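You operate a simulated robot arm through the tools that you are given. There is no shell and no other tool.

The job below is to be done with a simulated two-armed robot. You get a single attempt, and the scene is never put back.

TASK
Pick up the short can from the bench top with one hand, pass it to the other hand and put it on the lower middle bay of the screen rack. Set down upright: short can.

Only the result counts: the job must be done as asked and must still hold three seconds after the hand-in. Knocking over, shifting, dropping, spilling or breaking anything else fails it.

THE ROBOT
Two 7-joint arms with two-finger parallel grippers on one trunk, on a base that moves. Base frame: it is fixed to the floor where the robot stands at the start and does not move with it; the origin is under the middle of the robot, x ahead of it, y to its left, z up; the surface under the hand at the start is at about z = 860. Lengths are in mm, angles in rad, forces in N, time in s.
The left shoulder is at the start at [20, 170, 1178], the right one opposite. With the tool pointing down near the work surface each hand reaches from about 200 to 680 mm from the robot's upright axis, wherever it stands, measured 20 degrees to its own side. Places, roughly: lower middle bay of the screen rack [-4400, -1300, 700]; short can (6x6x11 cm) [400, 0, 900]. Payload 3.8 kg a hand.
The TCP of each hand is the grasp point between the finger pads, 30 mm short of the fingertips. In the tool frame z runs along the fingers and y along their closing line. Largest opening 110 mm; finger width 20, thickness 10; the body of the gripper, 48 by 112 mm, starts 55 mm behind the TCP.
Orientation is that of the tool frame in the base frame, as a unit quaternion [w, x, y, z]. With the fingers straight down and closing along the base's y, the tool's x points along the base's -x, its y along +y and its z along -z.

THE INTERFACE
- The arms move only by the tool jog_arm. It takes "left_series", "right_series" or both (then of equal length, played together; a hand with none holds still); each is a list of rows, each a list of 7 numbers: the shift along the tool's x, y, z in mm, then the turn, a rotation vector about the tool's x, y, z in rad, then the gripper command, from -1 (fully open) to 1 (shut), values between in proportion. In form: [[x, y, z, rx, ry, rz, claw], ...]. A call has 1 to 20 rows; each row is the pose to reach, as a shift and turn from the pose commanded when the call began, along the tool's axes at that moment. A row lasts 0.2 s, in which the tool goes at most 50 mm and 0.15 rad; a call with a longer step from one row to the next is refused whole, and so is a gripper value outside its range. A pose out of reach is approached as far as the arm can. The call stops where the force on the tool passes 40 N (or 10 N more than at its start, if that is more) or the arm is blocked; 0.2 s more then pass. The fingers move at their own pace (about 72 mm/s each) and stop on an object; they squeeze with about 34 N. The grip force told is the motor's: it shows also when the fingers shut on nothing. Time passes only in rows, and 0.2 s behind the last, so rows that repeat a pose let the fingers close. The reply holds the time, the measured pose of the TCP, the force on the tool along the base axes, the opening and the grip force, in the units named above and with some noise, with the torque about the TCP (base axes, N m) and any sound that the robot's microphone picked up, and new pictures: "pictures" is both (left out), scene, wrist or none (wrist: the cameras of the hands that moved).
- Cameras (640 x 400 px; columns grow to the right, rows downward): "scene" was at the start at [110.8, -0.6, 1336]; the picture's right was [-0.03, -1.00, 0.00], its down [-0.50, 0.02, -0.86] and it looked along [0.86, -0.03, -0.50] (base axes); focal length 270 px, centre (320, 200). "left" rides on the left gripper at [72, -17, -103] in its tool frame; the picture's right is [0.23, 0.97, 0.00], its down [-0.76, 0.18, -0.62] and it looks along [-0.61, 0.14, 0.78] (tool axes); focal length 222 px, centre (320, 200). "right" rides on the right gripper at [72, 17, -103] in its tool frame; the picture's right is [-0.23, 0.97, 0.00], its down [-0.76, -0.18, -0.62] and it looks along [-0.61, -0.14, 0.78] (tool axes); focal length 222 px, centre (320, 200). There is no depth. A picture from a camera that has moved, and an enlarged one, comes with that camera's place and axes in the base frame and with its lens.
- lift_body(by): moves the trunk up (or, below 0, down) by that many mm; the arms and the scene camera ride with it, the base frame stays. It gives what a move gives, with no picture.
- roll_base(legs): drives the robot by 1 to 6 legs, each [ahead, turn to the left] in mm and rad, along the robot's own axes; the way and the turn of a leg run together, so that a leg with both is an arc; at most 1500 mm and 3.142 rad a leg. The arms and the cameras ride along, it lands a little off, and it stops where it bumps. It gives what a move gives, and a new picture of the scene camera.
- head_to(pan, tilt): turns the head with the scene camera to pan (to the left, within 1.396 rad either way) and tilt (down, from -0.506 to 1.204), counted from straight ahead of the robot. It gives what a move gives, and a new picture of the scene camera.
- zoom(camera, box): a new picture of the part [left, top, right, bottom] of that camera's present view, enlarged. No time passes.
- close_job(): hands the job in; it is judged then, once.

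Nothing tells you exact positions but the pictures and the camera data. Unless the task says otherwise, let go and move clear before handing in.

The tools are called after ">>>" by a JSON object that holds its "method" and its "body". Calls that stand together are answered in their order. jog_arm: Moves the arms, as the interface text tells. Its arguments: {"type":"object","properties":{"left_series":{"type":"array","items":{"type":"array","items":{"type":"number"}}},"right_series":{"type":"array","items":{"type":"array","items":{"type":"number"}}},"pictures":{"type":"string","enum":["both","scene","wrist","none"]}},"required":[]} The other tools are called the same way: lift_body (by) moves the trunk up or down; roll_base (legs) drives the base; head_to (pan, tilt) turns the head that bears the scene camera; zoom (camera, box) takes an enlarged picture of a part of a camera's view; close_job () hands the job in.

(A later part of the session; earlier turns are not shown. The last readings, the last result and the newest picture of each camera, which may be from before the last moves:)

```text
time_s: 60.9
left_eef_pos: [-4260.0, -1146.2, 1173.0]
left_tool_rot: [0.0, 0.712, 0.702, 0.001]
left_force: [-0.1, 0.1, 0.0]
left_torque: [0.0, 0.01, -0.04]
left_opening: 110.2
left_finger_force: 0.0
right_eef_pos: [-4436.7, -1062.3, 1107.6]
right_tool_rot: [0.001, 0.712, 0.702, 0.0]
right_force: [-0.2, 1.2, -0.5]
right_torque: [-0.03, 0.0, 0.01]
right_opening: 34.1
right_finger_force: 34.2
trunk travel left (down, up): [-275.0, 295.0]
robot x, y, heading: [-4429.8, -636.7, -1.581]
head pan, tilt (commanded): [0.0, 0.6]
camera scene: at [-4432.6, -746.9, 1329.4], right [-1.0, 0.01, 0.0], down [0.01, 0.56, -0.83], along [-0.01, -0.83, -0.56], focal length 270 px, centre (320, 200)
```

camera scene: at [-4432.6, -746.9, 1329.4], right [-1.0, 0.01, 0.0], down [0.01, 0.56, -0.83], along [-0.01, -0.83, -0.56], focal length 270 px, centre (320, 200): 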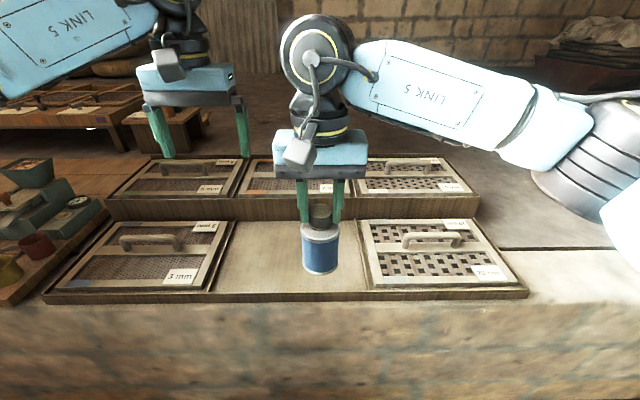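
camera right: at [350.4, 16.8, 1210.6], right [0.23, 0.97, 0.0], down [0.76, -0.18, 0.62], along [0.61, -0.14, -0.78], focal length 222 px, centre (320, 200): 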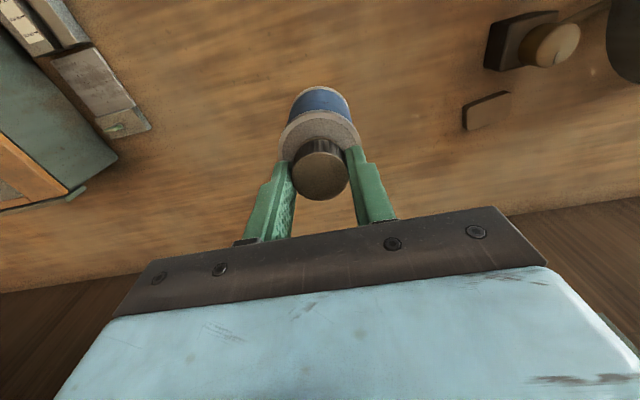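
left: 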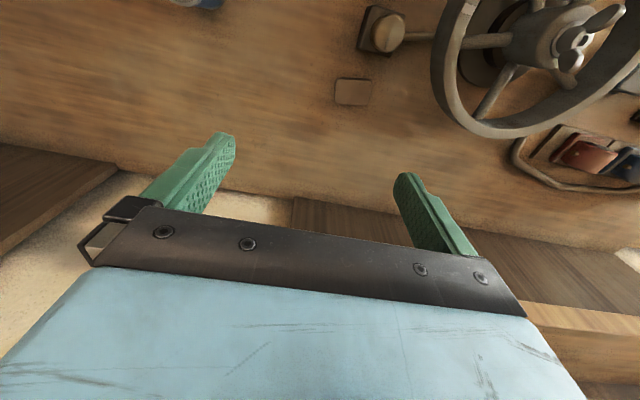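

I now face the rack squarely; the lower middle bay is straight ahead, with the can hanging above it in view. I'll zoom in on the bay to see its floor and lip.

>>> {"method": "zoom", "body": {"camera": "scene", "box": [180, 190, 400, 320]}}

>>> {"method": "zoom", "body": {"camera": "right", "box": [0, 0, 640, 400]}}

>>> {"method": "zoom", "body": {"camera": "left", "box": [0, 0, 640, 400]}}

```text
2.91 times, centred on (290, 255) of scene
camera zoom: at [-4432.6, -746.9, 1329.4], right [-1.0, 0.01, 0.0], down [0.01, 0.56, -0.83], along [-0.01, -0.83, -0.56], focal length 786 px, centre (407, 40)
```

zoom: 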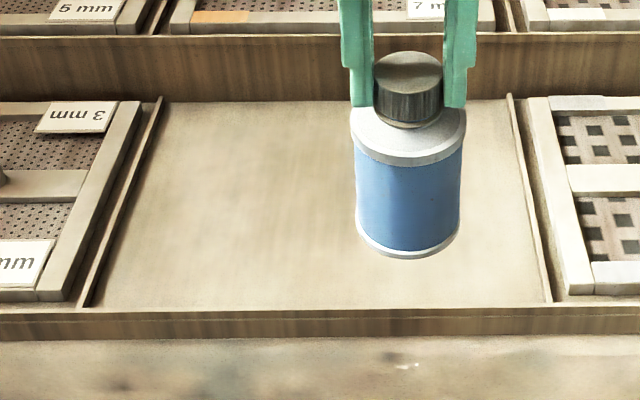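

```text
1.00 times, centred on (320, 200) of right (not enlarged: the box is as wide or as high as the picture)
camera zoom: at [-4419.8, -990.5, 1210.2], right [0.97, -0.24, 0.0], down [-0.19, -0.76, 0.62], along [-0.15, -0.6, -0.78], focal length 222 px, centre (320, 200)
```

zoom: 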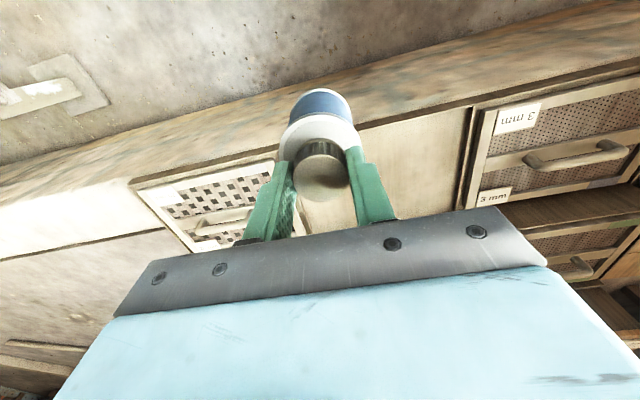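

```text
1.00 times, centred on (320, 200) of left (not enlarged: the box is as wide or as high as the picture)
camera zoom: at [-4276.7, -1074.9, 1276.1], right [0.98, 0.21, 0.0], down [0.17, -0.76, 0.62], along [0.13, -0.61, -0.78], focal length 222 px, centre (320, 200)
```

zoom: 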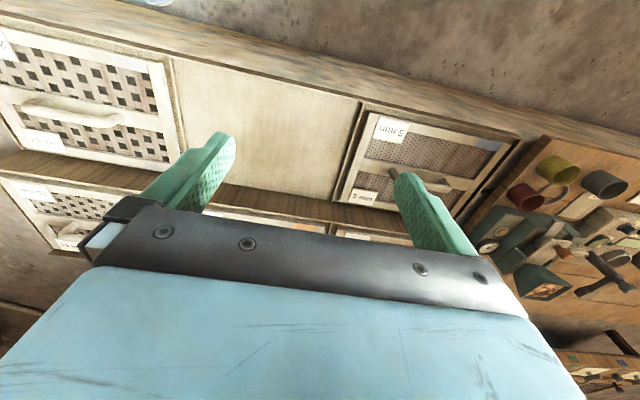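

The bay is an open flat tray with thin side strips: x≈-4147…-4569, y≈-1218…-1510, floor near z≈715. First the handover, high above the rack: I'll move the right hand (with the can) 70 mm further out and tilt the left hand so it points ahead-right and downward, keeping it well away from the can.

>>> {"method": "jog_arm", "body": {"left_series": [[7, 1, 2, 0.0254, -0.0948, 0.0481, -1], [14, 3, 5, 0.0508, -0.1896, 0.0963, -1], [21, 4, 7, 0.0762, -0.2844, 0.1444, -1], [28, 5, 9, 0.1016, -0.3792, 0.1926, -1], [35, 6, 12, 0.127, -0.474, 0.2407, -1], [42, 8, 14, 0.1524, -0.5687, 0.2888, -1], [48, 9, 16, 0.1778, -0.6635, 0.337, -1], [54, 10, 18, 0.2032, -0.7583, 0.3851, -1], [60, 12, 21, 0.2286, -0.8531, 0.4333, -1], [67, 13, 23, 0.254, -0.9479, 0.4814, -1], [67, 13, 23, 0.254, -0.9479, 0.4814, -1]], "right_series": [[-7, 0, 0, 0, 0, 0, 1], [-14, 0, 0, 0, 0, 0, 1], [-21, 0, 0, 0, 0, 0, 1], [-28, 0, 0, 0, 0, 0, 1], [-35, 0, 0, 0, 0, 0, 1], [-42, 0, 0, 0, 0, 0, 1], [-49, 0, 0, 0, 0, 0, 1], [-56, 0, 0, 0, 0, 0, 1], [-63, 0, 0, 0, 0, 0, 1], [-70, 0, 0, 0, 0, 0, 1], [-70, 0, 0, 0, 0, 0, 1]], "pictures": "both"}}

```text
time_s: 63.3
left_eef_pos: [-4245.5, -1078.1, 1149.1]
left_tool_rot: [0.232, 0.769, 0.436, -0.407]
left_force: [-0.5, -0.8, 0.3]
left_torque: [-0.01, 0.01, -0.01]
left_opening: 109.8
left_finger_force: 0.0
right_eef_pos: [-4438.7, -1133.3, 1105.7]
right_tool_rot: [0.0, 0.712, 0.702, 0.0]
right_force: [0.2, -1.0, -2.1]
right_torque: [0.04, 0.02, -0.01]
right_opening: 34.4
right_finger_force: 34.0
trunk travel left (down, up): [-275.0, 295.0]
robot x, y, heading: [-4431.3, -641.4, -1.582]
head pan, tilt (commanded): [0.0, 0.6]
camera scene: at [-4432.9, -747.1, 1329.4], right [-1.0, 0.01, 0.0], down [0.01, 0.57, -0.82], along [-0.01, -0.82, -0.57], focal length 270 px, centre (320, 200)
camera right: at [-4420.5, -1059.7, 1209.7], right [0.97, -0.24, 0.0], down [-0.19, -0.76, 0.62], along [-0.15, -0.61, -0.78], focal length 222 px, centre (320, 200)
camera left: at [-4195.5, -962.9, 1147.3], right [0.9, -0.39, -0.19], down [0.2, -0.02, 0.98], along [-0.39, -0.92, 0.06], focal length 222 px, centre (320, 200)
```

scene: 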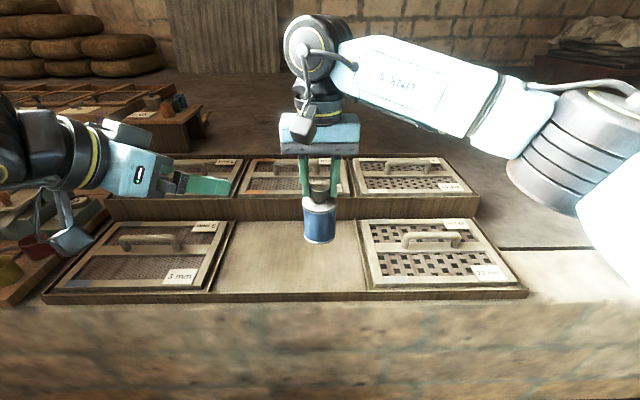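
right: 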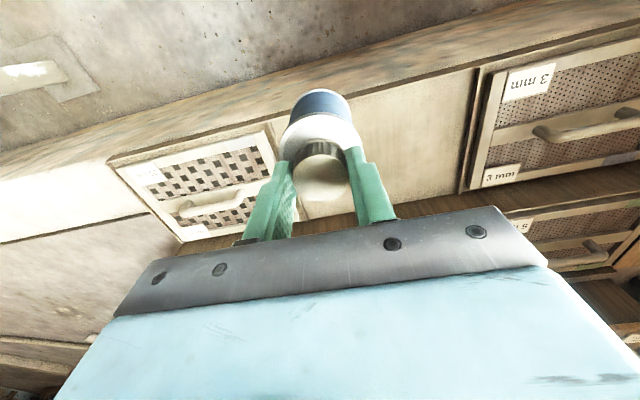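
left: 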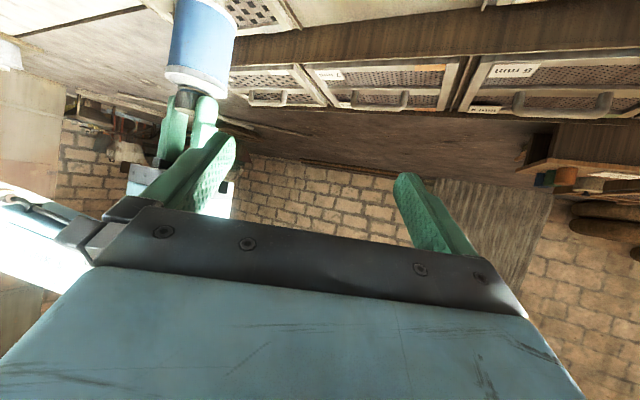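

The left hand is tilted as planned, pointing ahead-right and about 34° below horizontal. Next I'll bring it to a pre-grasp point 110 mm back from the can along its own axis, fingers wide open, and check.

>>> {"method": "jog_arm", "body": {"left_series": [[2, -23, 11, 0, 0, 0, -1], [4, -46, 22, 0, 0, 0, -1], [6, -70, 34, 0, 0, 0, -1], [8, -93, 45, 0, 0, 0, -1], [10, -116, 56, 0, 0, 0, -1], [12, -139.5, 67.6, 0, 0, 0, -1], [12, -139.5, 67.6, 0, 0, 0, -1]], "pictures": "both"}}

>>> {"method": "zoom", "body": {"camera": "left", "box": [160, 0, 480, 200]}}

>>> {"method": "zoom", "body": {"camera": "scene", "box": [160, 80, 400, 260]}}

```text
time_s: 64.9
left_eef_pos: [-4391.1, -1050.4, 1102.6]
left_tool_rot: [0.231, 0.769, 0.437, -0.406]
left_force: [-0.2, -0.2, 0.3]
left_torque: [-0.01, 0.0, 0.01]
left_opening: 110.0
left_finger_force: 0.0
right_eef_pos: [-4438.0, -1132.0, 1106.5]
right_tool_rot: [0.001, 0.712, 0.702, 0.0]
right_force: [0.2, 0.2, -2.2]
right_torque: [0.02, -0.01, 0.03]
right_opening: 34.3
right_finger_force: 34.2
trunk travel left (down, up): [-275.0, 295.0]
robot x, y, heading: [-4429.8, -638.3, -1.586]
head pan, tilt (commanded): [0.0, 0.6]
camera scene: at [-4432.3, -746.8, 1329.4], right [-1.0, 0.01, 0.0], down [0.01, 0.56, -0.83], along [-0.01, -0.82, -0.56], focal length 270 px, centre (320, 200)
camera left: at [-4340.9, -934.3, 1100.9], right [0.9, -0.39, -0.19], down [0.2, -0.02, 0.98], along [-0.38, -0.92, 0.06], focal length 222 px, centre (320, 200)
```

scene: 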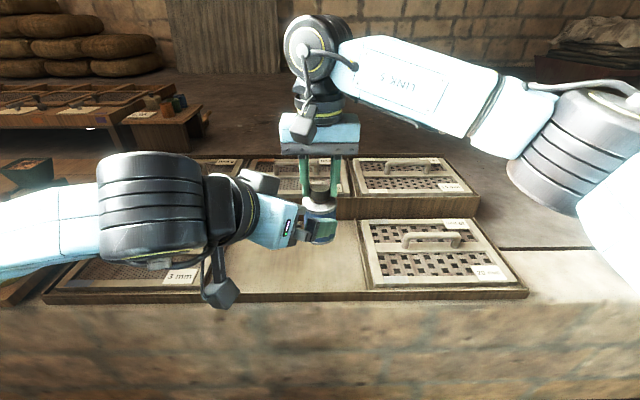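
left: 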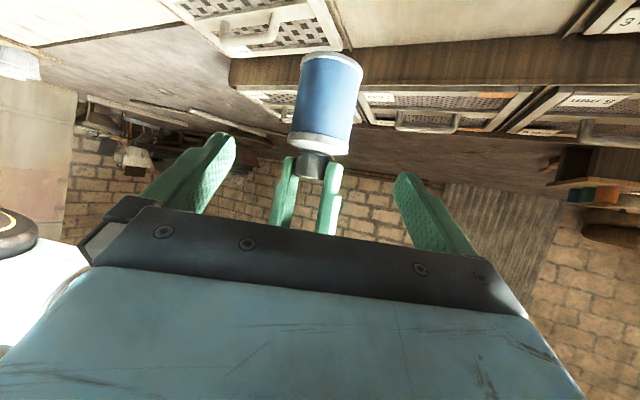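

```text
2.00 times, centred on (320, 100) of left
camera zoom: at [-4340.9, -934.3, 1100.9], right [0.9, -0.39, -0.19], down [0.2, -0.02, 0.98], along [-0.38, -0.92, 0.06], focal length 444 px, centre (320, 400)
```

zoom: 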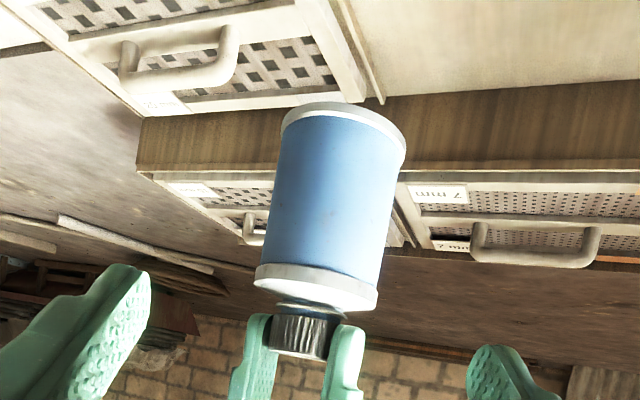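

```text
2.22 times, centred on (280, 170) of scene
camera zoom: at [-4432.3, -746.8, 1329.4], right [-1.0, 0.01, 0.0], down [0.01, 0.56, -0.83], along [-0.01, -0.82, -0.56], focal length 600 px, centre (409, 267)
```

zoom: 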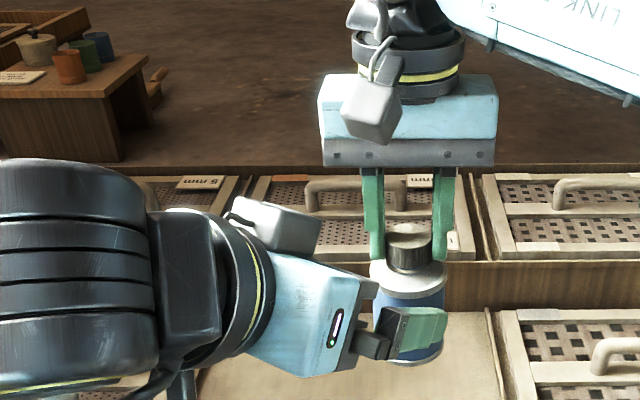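

The can axis is on the left hand's centre line within about 2 mm (can bottom z≈989.5), and the fingers will pass either side of the body. I'll advance 110 mm along the tool axis with the fingers open and check before closing.

>>> {"method": "jog_arm", "body": {"left_series": [[0, 0, 20, 0, 0, 0, -1], [1, 0, 40, 0, 0, 0, -1], [1, 1, 60, 0, 0, 0, -1], [2, 1, 80, 0, 0, 0, -1], [2, 1, 96, 0, 0, 0, -1], [2, 1, 110, 0, 0, 0, -1], [2, 1, 110, 0, 0, 0, -1]], "pictures": "both"}}

>>> {"method": "zoom", "body": {"camera": "left", "box": [160, 0, 480, 200]}}

>>> {"method": "zoom", "body": {"camera": "scene", "box": [200, 80, 400, 260]}}

```text
time_s: 66.5
left_eef_pos: [-4435.7, -1129.5, 1036.7]
left_tool_rot: [0.231, 0.769, 0.437, -0.406]
left_force: [-0.2, 0.4, -0.3]
left_torque: [-0.01, 0.03, 0.01]
left_opening: 110.2
left_finger_force: 0.1
right_eef_pos: [-4437.7, -1132.4, 1106.9]
right_tool_rot: [0.0, 0.711, 0.703, 0.0]
right_force: [-0.3, 0.1, -1.1]
right_torque: [-0.01, 0.02, 0.01]
right_opening: 34.3
right_finger_force: 34.4
trunk travel left (down, up): [-275.0, 295.0]
robot x, y, heading: [-4426.6, -639.5, -1.593]
head pan, tilt (commanded): [0.0, 0.6]
camera scene: at [-4432.6, -746.8, 1329.4], right [-1.0, 0.01, 0.0], down [0.01, 0.56, -0.83], along [-0.01, -0.82, -0.56], focal length 270 px, centre (320, 200)
camera left: at [-4386.0, -1012.4, 1034.7], right [0.9, -0.39, -0.19], down [0.2, -0.02, 0.98], along [-0.39, -0.92, 0.06], focal length 222 px, centre (320, 200)
```

scene: 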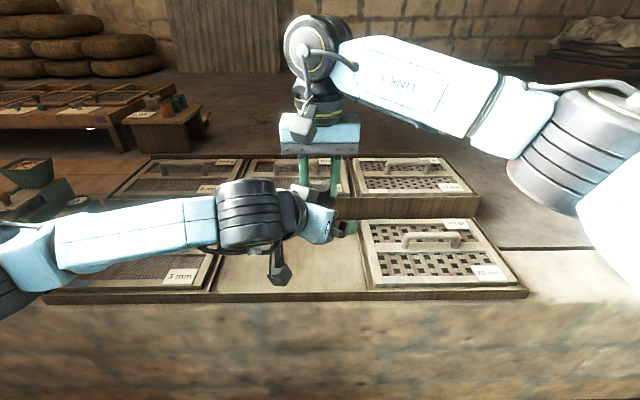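
left: 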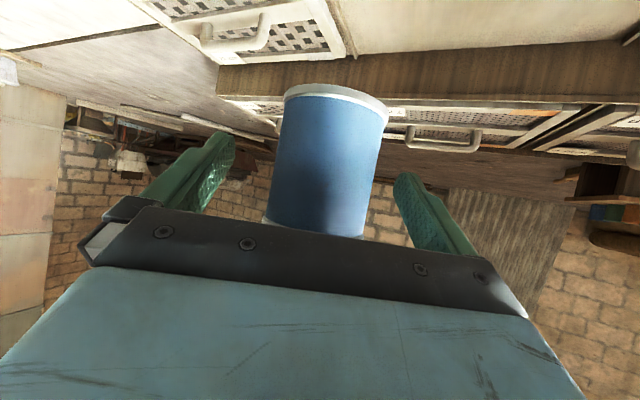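

```text
2.00 times, centred on (320, 100) of left
camera zoom: at [-4386.0, -1012.4, 1034.7], right [0.9, -0.39, -0.19], down [0.2, -0.02, 0.98], along [-0.39, -0.92, 0.06], focal length 444 px, centre (320, 400)
```

zoom: 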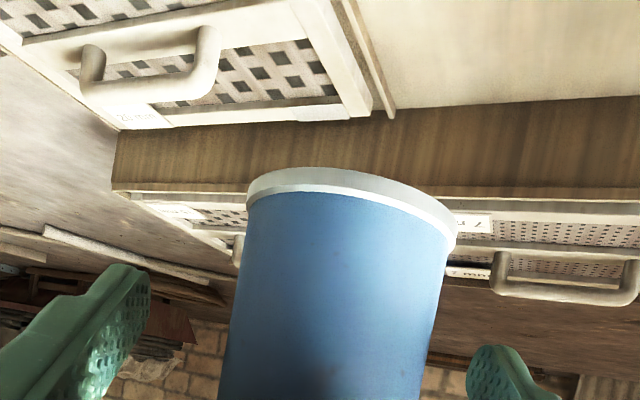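

```text
2.22 times, centred on (300, 170) of scene
camera zoom: at [-4432.6, -746.8, 1329.4], right [-1.0, 0.01, 0.0], down [0.01, 0.56, -0.83], along [-0.01, -0.82, -0.56], focal length 600 px, centre (364, 267)
```

zoom: 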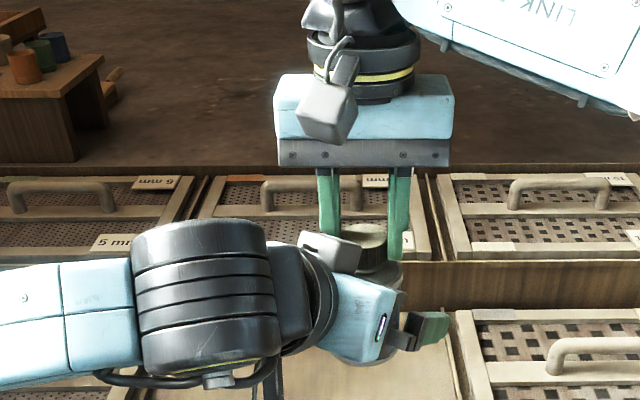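

Both left fingers straddle the can body symmetrically, clear of the right hand. Closing the left gripper gradually while the right holds still.

>>> {"method": "jog_arm", "body": {"left_series": [[0, 0, 0, 0, 0, 0, -0.6], [0, 0, 0, 0, 0, 0, -0.3], [0, 0, 0, 0, 0, 0, -0.15], [0, 0, 0, 0, 0, 0, 0], [0, 0, 0, 0, 0, 0, 0.4], [0, 0, 0, 0, 0, 0, 1], [0, 0, 0, 0, 0, 0, 1], [0, 0, 0, 0, 0, 0, 1]], "pictures": "both"}}

```text
time_s: 68.3
left_eef_pos: [-4435.7, -1129.1, 1036.0]
left_tool_rot: [0.231, 0.769, 0.438, -0.405]
left_force: [5.7, -4.6, 0.5]
left_torque: [0.23, 0.2, 0.01]
left_opening: 56.1
left_finger_force: 33.7
right_eef_pos: [-4437.6, -1132.7, 1105.7]
right_tool_rot: [-0.001, 0.712, 0.702, -0.001]
right_force: [-5.2, 4.9, -1.3]
right_torque: [0.13, 0.18, -0.05]
right_opening: 34.3
right_finger_force: 33.4
trunk travel left (down, up): [-275.0, 295.0]
robot x, y, heading: [-4433.2, -637.2, -1.584]
head pan, tilt (commanded): [0.0, 0.6]
camera scene: at [-4432.7, -746.9, 1329.4], right [-1.0, 0.01, 0.0], down [0.01, 0.56, -0.83], along [-0.01, -0.82, -0.56], focal length 270 px, centre (320, 200)
camera left: at [-4385.8, -1012.7, 1034.9], right [0.9, -0.39, -0.19], down [0.2, -0.02, 0.98], along [-0.38, -0.92, 0.06], focal length 222 px, centre (320, 200)
```

scene: 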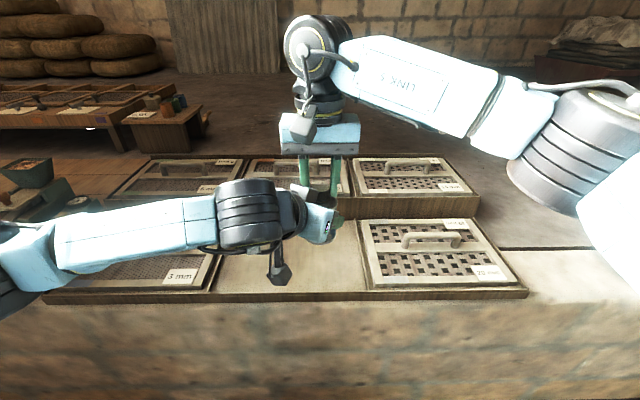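
left: 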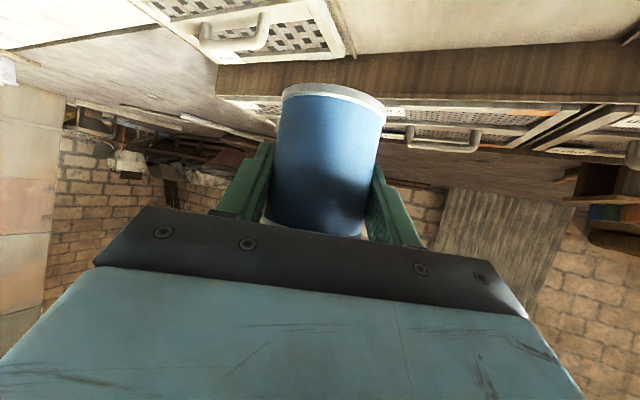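

Both hands hold the can now (left opening 56 mm, 33.7 N), with a mild side load of about 7 N between them. I'll ease the left hand by 1 mm to relieve it before the right hand lets go.

>>> {"method": "jog_arm", "body": {"left_series": [[0, 0.6, 0, 0, 0, 0, 1], [0, 1.2, 0, 0, 0, 0, 1], [0, 1.2, 0, 0, 0, 0, 1]], "pictures": "none"}}

```text
time_s: 69.1
left_eef_pos: [-4433.5, -1129.7, 1038.7]
left_tool_rot: [0.231, 0.769, 0.437, -0.406]
left_force: [2.2, -6.9, -1.8]
left_torque: [0.25, 0.06, 0.01]
left_opening: 56.2
left_finger_force: 33.7
right_eef_pos: [-4436.7, -1132.2, 1105.7]
right_tool_rot: [0.0, 0.712, 0.702, 0.001]
right_force: [-2.1, 6.8, 0.3]
right_torque: [0.2, 0.14, -0.02]
right_opening: 34.5
right_finger_force: 33.8
trunk travel left (down, up): [-275.0, 295.0]
robot x, y, heading: [-4431.5, -638.9, -1.589]
head pan, tilt (commanded): [0.0, 0.6]
```

The remaining load is small, so the left has a firm grip. I'll open the right fingers just a little to free the cap and lift that hand straight up.

>>> {"method": "jog_arm", "body": {"right_series": [[0, 0, 0, 0, 0, 0, 0.3], [0, 0, 0, 0, 0, 0, 0.18], [0, 0, 0, 0, 0, 0, 0.15], [0, 0, -8, 0, 0, 0, 0.15], [0, 0, -20, 0, 0, 0, 0.15], [0, 0, -40, 0, 0, 0, 0.15], [0, 0, -65, 0, 0, 0, 0.15], [0, 0, -95, 0, 0, 0, 0.15], [0, 0, -120, 0, 0, 0, 0.15], [0, 0, -120, 0, 0, 0, 0.15]], "pictures": "both"}}

>>> {"method": "zoom", "body": {"camera": "scene", "box": [200, 80, 400, 260]}}

>>> {"method": "zoom", "body": {"camera": "left", "box": [160, 0, 480, 200]}}

```text
time_s: 71.3
left_eef_pos: [-4433.2, -1129.2, 1037.0]
left_tool_rot: [0.23, 0.77, 0.436, -0.406]
left_force: [1.3, 0.6, 0.3]
left_torque: [0.03, 0.04, 0.02]
left_opening: 56.3
left_finger_force: 33.9
right_eef_pos: [-4440.1, -1133.2, 1229.1]
right_tool_rot: [0.0, 0.712, 0.702, 0.0]
right_force: [0.1, -0.3, -1.2]
right_torque: [-0.03, -0.02, 0.02]
right_opening: 46.8
right_finger_force: 0.1
trunk travel left (down, up): [-275.0, 295.0]
robot x, y, heading: [-4431.1, -638.8, -1.592]
head pan, tilt (commanded): [0.0, 0.6]
camera scene: at [-4432.8, -747.1, 1329.4], right [-1.0, 0.01, 0.0], down [0.01, 0.57, -0.82], along [-0.01, -0.82, -0.57], focal length 270 px, centre (320, 200)
camera right: at [-4420.9, -1061.4, 1333.7], right [0.97, -0.24, 0.0], down [-0.19, -0.76, 0.62], along [-0.15, -0.6, -0.78], focal length 222 px, centre (320, 200)
```

scene: 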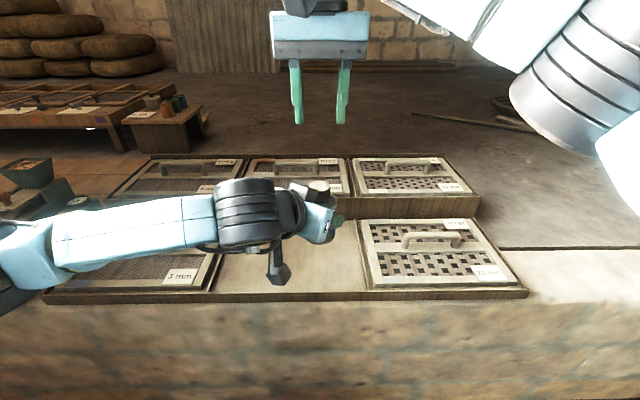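
right: 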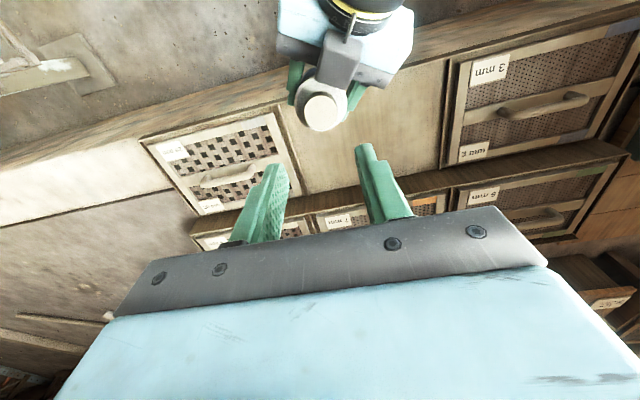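

```text
2.22 times, centred on (300, 170) of scene
camera zoom: at [-4432.8, -747.1, 1329.4], right [-1.0, 0.01, 0.0], down [0.01, 0.57, -0.82], along [-0.01, -0.82, -0.57], focal length 600 px, centre (364, 267)
```

zoom: 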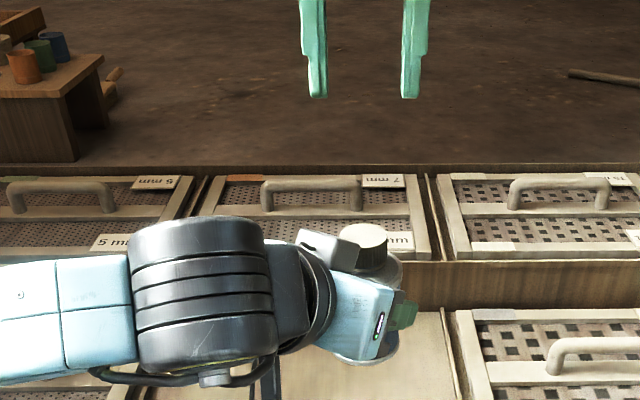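

```text
2.00 times, centred on (320, 100) of left
camera zoom: at [-4384.9, -1012.7, 1035.9], right [0.9, -0.39, -0.19], down [0.2, -0.02, 0.98], along [-0.39, -0.92, 0.06], focal length 444 px, centre (320, 400)
```

zoom: 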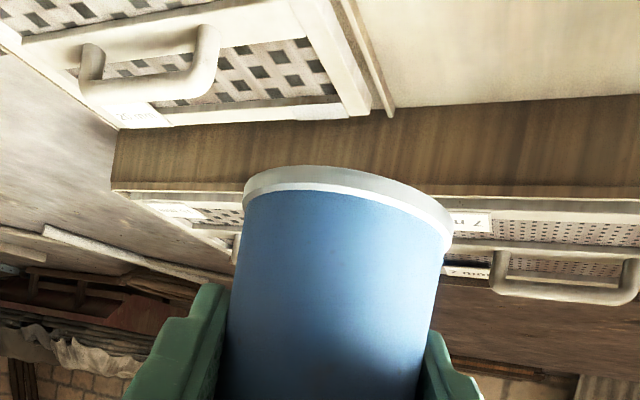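

The left hand now holds the can upright on its own and the right hand is clear above. I'll park the right hand back and to the right, and carry the can out over the bay (target about x=-4360, y=-1325) at the present height.

>>> {"method": "jog_arm", "body": {"left_series": [[-4.5, 10.3, 6.5, 0, 0, 0, 1], [-13.4, 31, 19.6, 0, 0, 0, 1], [-22.3, 51.6, 32.7, 0, 0, 0, 1], [-31.2, 72.2, 45.7, 0, 0, 0, 1], [-40.1, 92.9, 58.8, 0, 0, 0, 1], [-49, 113.5, 71.8, 0, 0, 0, 1], [-57.9, 134.1, 84.9, 0, 0, 0, 1], [-66.8, 154.8, 98, 0, 0, 0, 1], [-71.3, 165.1, 104.5, 0, 0, 0, 1], [-71.3, 165.1, 104.5, 0, 0, 0, 1]], "right_series": [[10, -15, 0, 0, 0, 0, 0.15], [20, -30, 0, 0, 0, 0, 0.15], [32, -48, 0, 0, 0, 0, 0.15], [44, -66, 0, 0, 0, 0, 0.15], [56, -84, 0, 0, 0, 0, 0.15], [68, -102, 0, 0, 0, 0, 0.15], [80, -120, 0, 0, 0, 0, 0.15], [92, -138, 0, 0, 0, 0, 0.15], [100, -150, 0, 0, 0, 0, 0.15], [100, -150, 0, 0, 0, 0, 0.15]], "pictures": "both"}}

```text
time_s: 73.5
left_eef_pos: [-4357.5, -1323.0, 1037.7]
left_tool_rot: [0.231, 0.769, 0.436, -0.406]
left_force: [0.1, -1.4, -1.7]
left_torque: [0.01, 0.01, 0.02]
left_opening: 55.9
left_finger_force: 33.9
right_eef_pos: [-4587.4, -1030.8, 1226.9]
right_tool_rot: [0.0, 0.713, 0.701, 0.0]
right_force: [-0.6, 0.2, 0.2]
right_torque: [-0.04, -0.01, 0.0]
right_opening: 47.0
right_finger_force: 0.1
trunk travel left (down, up): [-275.0, 295.0]
robot x, y, heading: [-4428.9, -636.7, -1.584]
head pan, tilt (commanded): [0.0, 0.6]
camera scene: at [-4432.4, -747.0, 1329.4], right [-1.0, 0.01, 0.0], down [0.01, 0.56, -0.82], along [-0.01, -0.82, -0.57], focal length 270 px, centre (320, 200)
camera right: at [-4570.1, -958.0, 1331.2], right [0.97, -0.24, 0.0], down [-0.19, -0.76, 0.62], along [-0.15, -0.6, -0.78], focal length 222 px, centre (320, 200)
camera left: at [-4307.7, -1206.8, 1036.3], right [0.9, -0.39, -0.19], down [0.2, -0.02, 0.98], along [-0.39, -0.92, 0.06], focal length 222 px, centre (320, 200)
```

scene: 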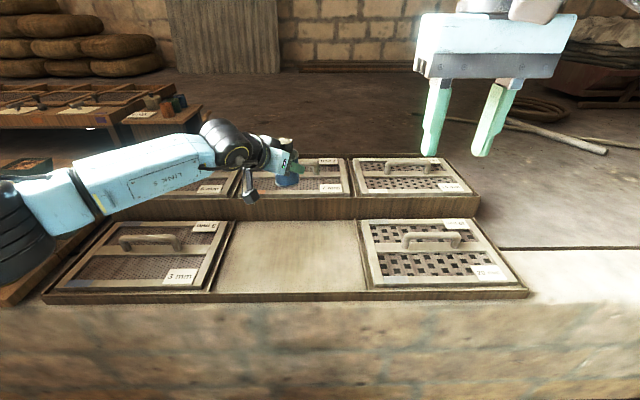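
right: 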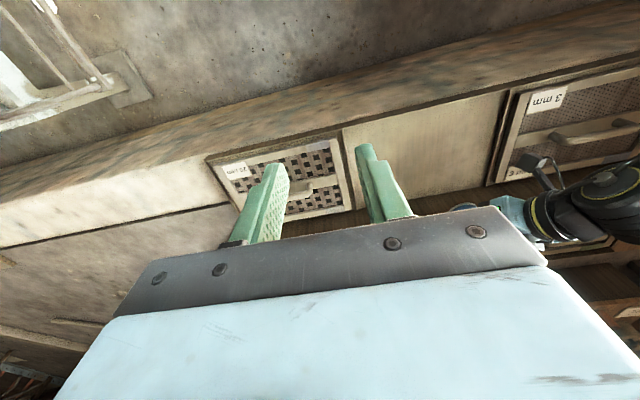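
left: 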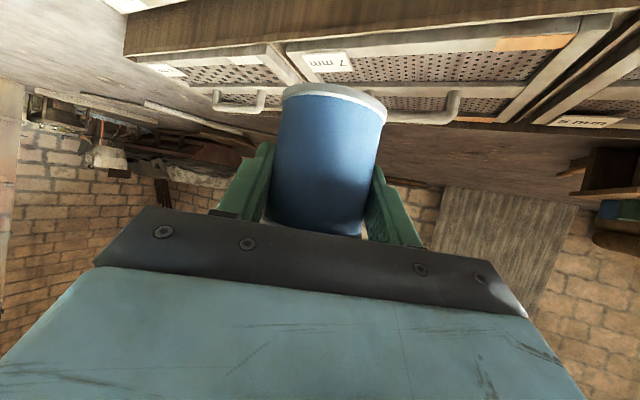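

The can is over the bay at about (-4359, -1326) with its bottom near z≈990. The elbow and forearm stay in front of and above the rack, so I'll lower the trunk by 220 mm and check the clearance again.

>>> {"method": "lift_body", "body": {"by": -150}}

>>> {"method": "zoom", "body": {"camera": "scene", "box": [0, 0, 640, 400]}}

>>> {"method": "zoom", "body": {"camera": "right", "box": [0, 0, 640, 400]}}

>>> {"method": "zoom", "body": {"camera": "left", "box": [0, 0, 640, 400]}}

```text
time_s: 75.2
left_eef_pos: [-4358.1, -1323.5, 887.0]
left_tool_rot: [0.231, 0.769, 0.436, -0.406]
left_force: [0.5, -0.3, -1.5]
left_torque: [0.04, 0.01, 0.01]
left_opening: 56.1
left_finger_force: 34.2
right_eef_pos: [-4588.1, -1030.7, 1077.8]
right_tool_rot: [0.0, 0.712, 0.702, 0.0]
right_force: [-0.2, -0.4, 0.8]
right_torque: [-0.01, 0.0, 0.0]
right_opening: 46.7
right_finger_force: 0.1
trunk travel left (down, up): [-125.0, 445.0]
robot x, y, heading: [-4430.4, -639.3, -1.586]
head pan, tilt (commanded): [0.0, 0.6]
```

```text
1.00 times, centred on (320, 200) of scene (not enlarged: the box is as wide or as high as the picture)
camera zoom: at [-4432.6, -746.8, 1179.5], right [-1.0, 0.01, 0.0], down [0.01, 0.56, -0.83], along [-0.01, -0.82, -0.56], focal length 270 px, centre (320, 200)
```

zoom: 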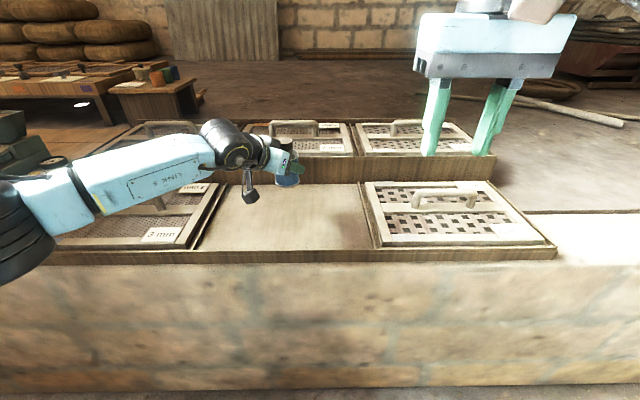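

```text
1.00 times, centred on (320, 200) of right (not enlarged: the box is as wide or as high as the picture)
camera zoom: at [-4570.1, -958.0, 1181.4], right [0.97, -0.24, 0.0], down [-0.19, -0.76, 0.62], along [-0.15, -0.61, -0.78], focal length 222 px, centre (320, 200)
```

zoom: 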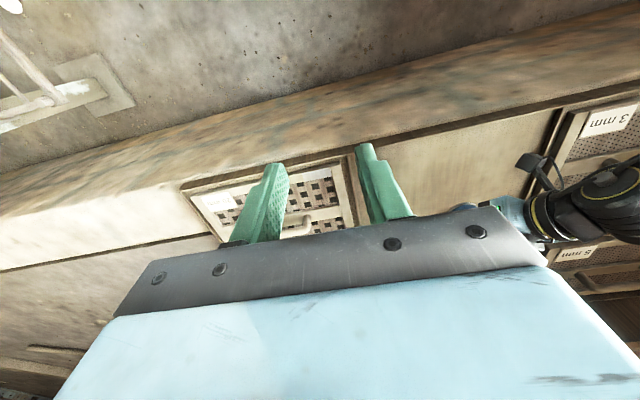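

```text
1.00 times, centred on (320, 200) of left (not enlarged: the box is as wide or as high as the picture)
camera zoom: at [-4307.8, -1206.5, 886.7], right [0.9, -0.39, -0.19], down [0.2, -0.02, 0.98], along [-0.39, -0.92, 0.06], focal length 222 px, centre (320, 200)
```

zoom: 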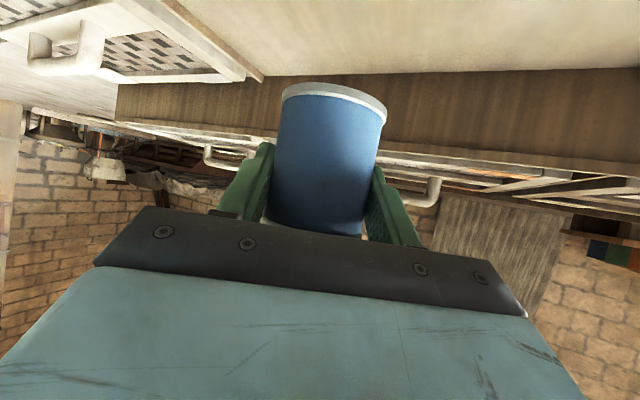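

I lowered by 150 mm first. I'll zoom in on the bay from this new camera height to triangulate the bay floor height before going further.

>>> {"method": "zoom", "body": {"camera": "scene", "box": [180, 140, 400, 270]}}

>>> {"method": "zoom", "body": {"camera": "scene", "box": [0, 140, 240, 290]}}

```text
2.91 times, centred on (290, 205) of scene
camera zoom: at [-4432.6, -746.8, 1179.5], right [-1.0, 0.01, 0.0], down [0.01, 0.56, -0.83], along [-0.01, -0.82, -0.56], focal length 786 px, centre (407, 186)
```

zoom: 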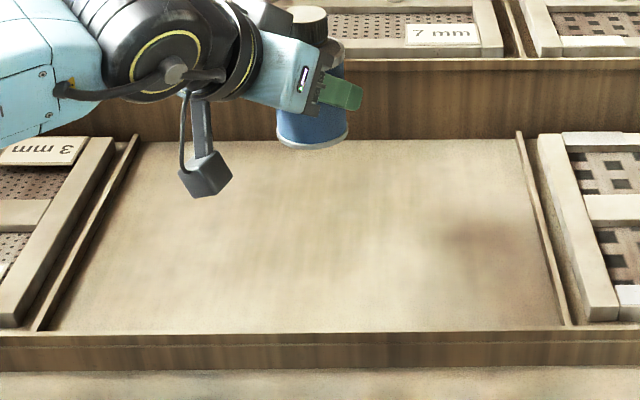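

```text
2.67 times, centred on (120, 215) of scene
camera zoom: at [-4432.6, -746.8, 1179.5], right [-1.0, 0.01, 0.0], down [0.01, 0.56, -0.83], along [-0.01, -0.82, -0.56], focal length 720 px, centre (853, 160)
```

zoom: 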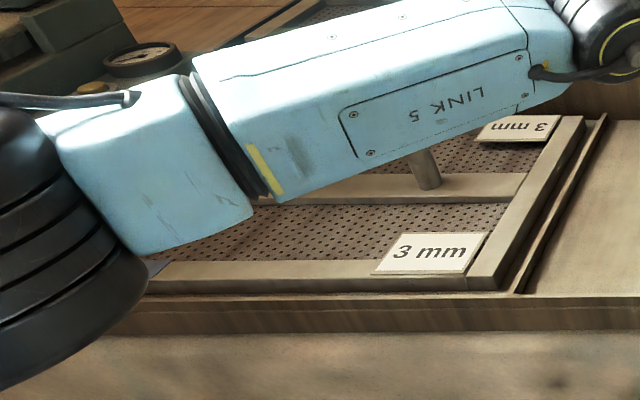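

Triangulation from the two camera heights puts the bay floor at z≈732, the front lip at ≈745, and the bay's y range at about -1190…-1493, so its middle is about (-4362, -1342). I'll shift the can 19 mm deeper so the wrist camera also stays behind the lip, then lower the trunk another 60 mm.

>>> {"method": "jog_arm", "body": {"left_series": [[-3, 2.5, 5, 0, 0, 0, 1], [-7, 5, 10, 0, 0, 0, 1], [-9.9, 7.6, 14.5, 0, 0, 0, 1], [-9.9, 7.6, 14.5, 0, 0, 0, 1]], "pictures": "none"}}

>>> {"method": "lift_body", "body": {"by": -60}}

>>> {"method": "zoom", "body": {"camera": "scene", "box": [120, 100, 400, 270]}}

>>> {"method": "zoom", "body": {"camera": "left", "box": [0, 0, 640, 400]}}

>>> {"method": "zoom", "body": {"camera": "right", "box": [380, 60, 640, 270]}}

```text
time_s: 76.2
left_eef_pos: [-4360.3, -1341.3, 887.6]
left_tool_rot: [0.232, 0.769, 0.437, -0.406]
left_force: [0.1, -0.2, -1.7]
left_torque: [0.05, -0.01, 0.01]
left_opening: 56.1
left_finger_force: 34.4
right_eef_pos: [-4587.0, -1030.5, 1077.8]
right_tool_rot: [0.0, 0.712, 0.702, 0.0]
right_force: [-0.4, 0.9, -0.3]
right_torque: [0.03, -0.02, 0.01]
right_opening: 46.9
right_finger_force: 0.0
trunk travel left (down, up): [-125.0, 445.0]
robot x, y, heading: [-4429.2, -640.6, -1.587]
head pan, tilt (commanded): [0.0, 0.6]
```

```text
time_s: 77.2
left_eef_pos: [-4361.6, -1341.2, 828.9]
left_tool_rot: [0.231, 0.769, 0.436, -0.406]
left_force: [0.3, 0.4, -2.0]
left_torque: [0.01, 0.05, 0.02]
left_opening: 55.9
left_finger_force: 33.8
right_eef_pos: [-4587.0, -1030.4, 1017.4]
right_tool_rot: [0.0, 0.712, 0.703, 0.0]
right_force: [-0.5, 0.2, 0.2]
right_torque: [0.0, -0.02, 0.01]
right_opening: 46.8
right_finger_force: 0.2
trunk travel left (down, up): [-65.0, 505.0]
robot x, y, heading: [-4427.8, -643.4, -1.583]
head pan, tilt (commanded): [0.0, 0.6]
```

```text
2.29 times, centred on (260, 185) of scene
camera zoom: at [-4432.6, -746.7, 1119.5], right [-1.0, 0.01, 0.0], down [0.01, 0.56, -0.83], along [-0.01, -0.83, -0.56], focal length 618 px, centre (457, 234)
```

zoom: 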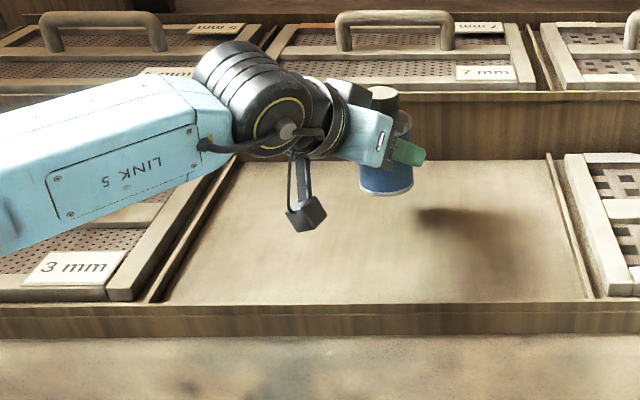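

```text
1.00 times, centred on (320, 200) of left (not enlarged: the box is as wide or as high as the picture)
camera zoom: at [-4310.8, -1225.1, 826.6], right [0.9, -0.39, -0.19], down [0.2, -0.02, 0.98], along [-0.39, -0.92, 0.06], focal length 222 px, centre (320, 200)
```

zoom: 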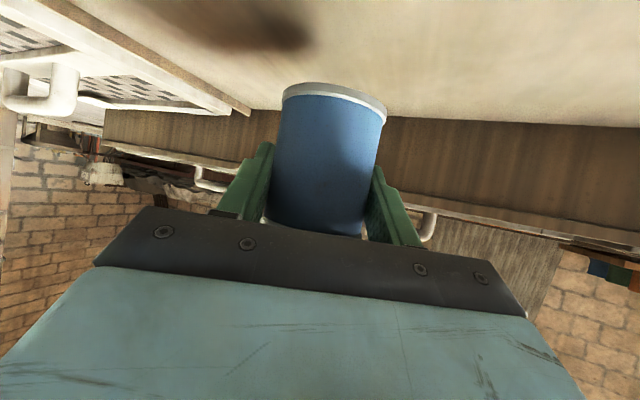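

```text
1.90 times, centred on (510, 165) of right
camera zoom: at [-4570.2, -958.0, 1121.4], right [0.97, -0.24, 0.0], down [-0.19, -0.76, 0.62], along [-0.15, -0.61, -0.78], focal length 423 px, centre (-42, 267)
```

zoom: 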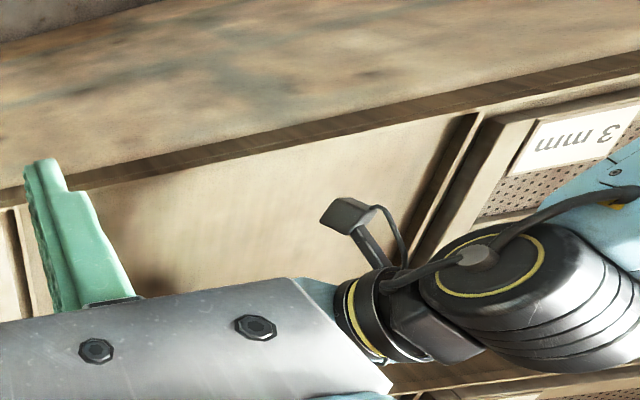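

The can is about 50 mm above the bay floor and well inside the bay outline. Before the final descent I'll glance left to make sure the left forearm and elbow clear the neighbouring screen and the things on the platform.

>>> {"method": "head_to", "body": {"pan": 0.55, "tilt": 0.6}}

```text
time_s: 78.2
left_eef_pos: [-4361.3, -1341.8, 827.5]
left_tool_rot: [0.231, 0.769, 0.436, -0.406]
left_force: [-0.6, 0.7, -1.9]
left_torque: [0.01, 0.03, 0.01]
left_opening: 55.9
left_finger_force: 34.1
right_eef_pos: [-4587.2, -1029.4, 1017.9]
right_tool_rot: [0.0, 0.712, 0.702, 0.0]
right_force: [1.1, -0.3, -0.2]
right_torque: [0.0, 0.03, -0.01]
right_opening: 46.8
right_finger_force: 0.0
trunk travel left (down, up): [-65.0, 505.0]
robot x, y, heading: [-4428.1, -642.7, -1.59]
head pan, tilt (commanded): [0.55, 0.6]
camera scene: at [-4386.3, -734.6, 1119.4], right [-0.86, -0.51, 0.0], down [-0.29, 0.49, -0.83], along [0.42, -0.71, -0.57], focal length 270 px, centre (320, 200)
```

scene: 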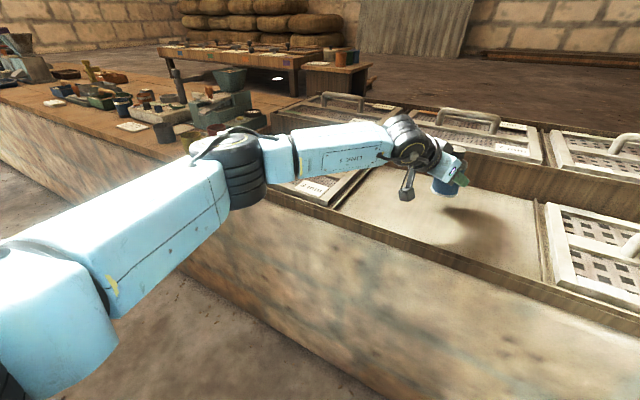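

The elbow hangs in front of the platform, clear of the rack and everything on it. Now I'll lower the can by 32 mm straight down, then look at the remaining gap.

>>> {"method": "jog_arm", "body": {"left_series": [[6.6, 0, 4.5, 0, 0, 0, 1], [13.2, 0, 9, 0, 0, 0, 1], [19.8, 0, 13.5, 0, 0, 0, 1], [26.4, 0, 18.1, 0, 0, 0, 1], [26.4, 0, 18.1, 0, 0, 0, 1]], "pictures": "none"}}

>>> {"method": "head_to", "body": {"pan": 0.1, "tilt": 0.6}}

>>> {"method": "zoom", "body": {"camera": "scene", "box": [220, 110, 420, 250]}}

>>> {"method": "zoom", "body": {"camera": "left", "box": [160, 0, 480, 200]}}

```text
time_s: 79.4
left_eef_pos: [-4359.4, -1342.6, 795.4]
left_tool_rot: [0.23, 0.769, 0.436, -0.406]
left_force: [-0.5, 0.6, -1.0]
left_torque: [0.02, 0.02, -0.02]
left_opening: 56.1
left_finger_force: 34.0
right_eef_pos: [-4587.8, -1030.3, 1018.0]
right_tool_rot: [0.0, 0.712, 0.702, 0.0]
right_force: [0.7, 0.4, -0.5]
right_torque: [0.0, 0.0, -0.02]
right_opening: 46.9
right_finger_force: 0.0
trunk travel left (down, up): [-65.0, 505.0]
robot x, y, heading: [-4432.4, -639.3, -1.592]
head pan, tilt (commanded): [0.55, 0.6]
```

```text
time_s: 80.3
left_eef_pos: [-4359.7, -1342.1, 794.9]
left_tool_rot: [0.23, 0.77, 0.436, -0.406]
left_force: [-0.6, -0.4, -0.8]
left_torque: [0.0, 0.0, -0.01]
left_opening: 55.9
left_finger_force: 33.5
right_eef_pos: [-4588.5, -1029.6, 1018.0]
right_tool_rot: [0.0, 0.712, 0.702, -0.001]
right_force: [1.1, 0.3, 0.2]
right_torque: [-0.01, -0.01, 0.01]
right_opening: 46.8
right_finger_force: 0.1
trunk travel left (down, up): [-65.0, 505.0]
robot x, y, heading: [-4430.7, -639.4, -1.586]
head pan, tilt (commanded): [0.099, 0.6]
camera scene: at [-4423.8, -746.6, 1119.4], right [-1.0, -0.09, 0.0], down [-0.05, 0.56, -0.82], along [0.07, -0.82, -0.57], focal length 270 px, centre (320, 200)
```

scene: 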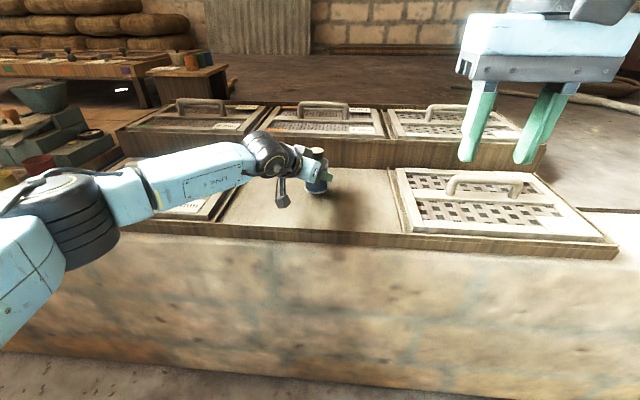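

```text
2.86 times, centred on (320, 180) of scene
camera zoom: at [-4423.8, -746.6, 1119.4], right [-1.0, -0.09, 0.0], down [-0.05, 0.56, -0.82], along [0.07, -0.82, -0.57], focal length 772 px, centre (320, 257)
```

zoom: 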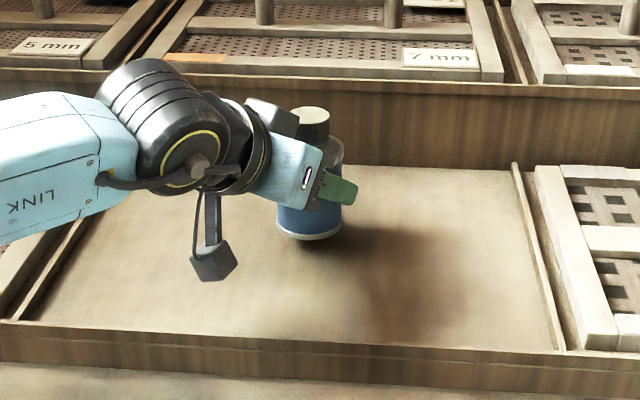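

```text
2.00 times, centred on (320, 100) of left
camera zoom: at [-4309.8, -1224.9, 794.1], right [0.9, -0.39, -0.19], down [0.2, -0.02, 0.98], along [-0.39, -0.92, 0.06], focal length 444 px, centre (320, 400)
```

zoom: 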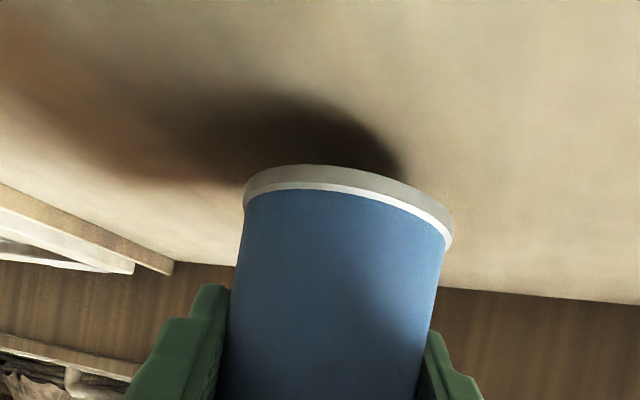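

The can bottom is at z≈747 and the shadow is closing in under it, so contact is near. I'll go down in small steps and watch the vertical force.

>>> {"method": "jog_arm", "body": {"left_series": [[1.65, 0, 1.13, 0, 0, 0, 1], [3.3, 0, 2.26, 0, 0, 0, 1], [4.96, 0, 3.39, 0, 0, 0, 1], [4.96, 0, 3.39, 0, 0, 0, 1]], "pictures": "none"}}

>>> {"method": "zoom", "body": {"camera": "left", "box": [160, 0, 480, 200]}}

```text
time_s: 81.3
left_eef_pos: [-4360.4, -1341.9, 789.4]
left_tool_rot: [0.229, 0.77, 0.436, -0.405]
left_force: [0.5, -0.1, -1.8]
left_torque: [0.0, 0.03, -0.02]
left_opening: 56.1
left_finger_force: 33.8
right_eef_pos: [-4586.5, -1031.0, 1017.8]
right_tool_rot: [0.0, 0.712, 0.702, 0.001]
right_force: [0.6, -0.1, -0.2]
right_torque: [0.01, 0.01, -0.05]
right_opening: 46.9
right_finger_force: 0.1
trunk travel left (down, up): [-65.0, 505.0]
robot x, y, heading: [-4429.2, -638.7, -1.585]
head pan, tilt (commanded): [0.099, 0.6]
```

```text
2.00 times, centred on (320, 100) of left
camera zoom: at [-4309.6, -1224.9, 788.0], right [0.9, -0.39, -0.19], down [0.2, -0.02, 0.98], along [-0.38, -0.92, 0.06], focal length 444 px, centre (320, 400)
```

zoom: 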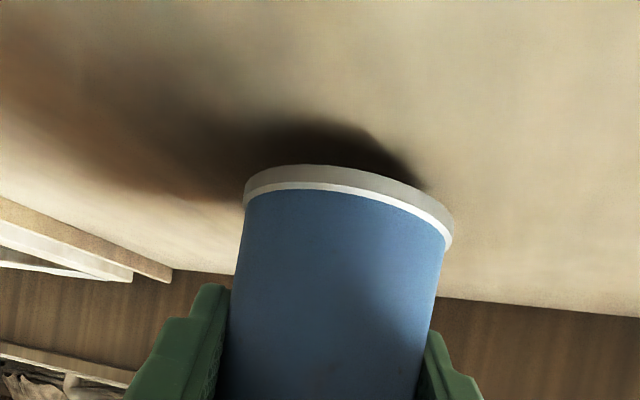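

The shadow gap went from about 71 to 45 px over 6 mm, so roughly 10 mm remain. I'll go down another 7 mm.

>>> {"method": "jog_arm", "body": {"left_series": [[1.65, 0, 1.13, 0, 0, 0, 1], [3.3, 0, 2.26, 0, 0, 0, 1], [4.96, 0, 3.39, 0, 0, 0, 1], [5.78, 0, 3.95, 0, 0, 0, 1], [5.78, 0, 3.95, 0, 0, 0, 1]], "pictures": "none"}}

>>> {"method": "zoom", "body": {"camera": "left", "box": [160, 0, 480, 200]}}

>>> {"method": "zoom", "body": {"camera": "scene", "box": [260, 130, 400, 220]}}

```text
time_s: 82.5
left_eef_pos: [-4361.5, -1340.9, 782.3]
left_tool_rot: [0.23, 0.769, 0.437, -0.405]
left_force: [1.1, -1.0, -1.3]
left_torque: [0.0, 0.0, 0.01]
left_opening: 55.9
left_finger_force: 34.5
right_eef_pos: [-4588.1, -1031.1, 1016.7]
right_tool_rot: [0.001, 0.712, 0.702, 0.0]
right_force: [0.2, -0.8, 0.2]
right_torque: [0.01, 0.02, 0.01]
right_opening: 46.7
right_finger_force: 0.0
trunk travel left (down, up): [-65.0, 505.0]
robot x, y, heading: [-4434.5, -637.8, -1.587]
head pan, tilt (commanded): [0.099, 0.6]
```

```text
2.00 times, centred on (320, 100) of left
camera zoom: at [-4311.2, -1225.2, 781.0], right [0.9, -0.39, -0.19], down [0.2, -0.02, 0.98], along [-0.39, -0.92, 0.06], focal length 444 px, centre (320, 400)
```

zoom: 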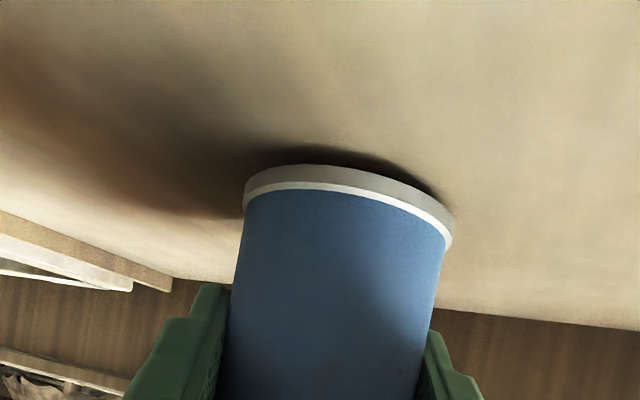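

```text
4.44 times, centred on (330, 175) of scene
camera zoom: at [-4423.9, -746.6, 1119.4], right [-1.0, -0.08, 0.0], down [-0.05, 0.56, -0.82], along [0.07, -0.82, -0.57], focal length 1201 px, centre (276, 311)
```

zoom: 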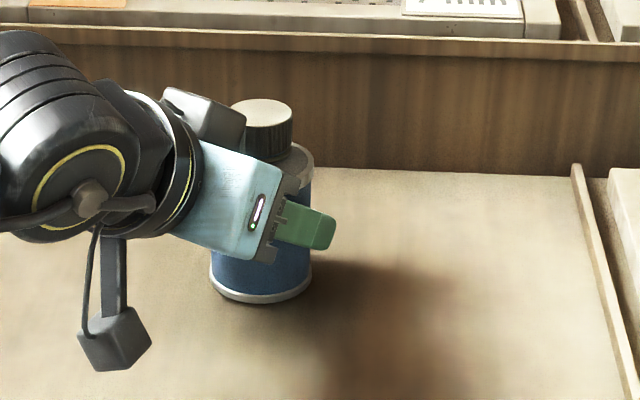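

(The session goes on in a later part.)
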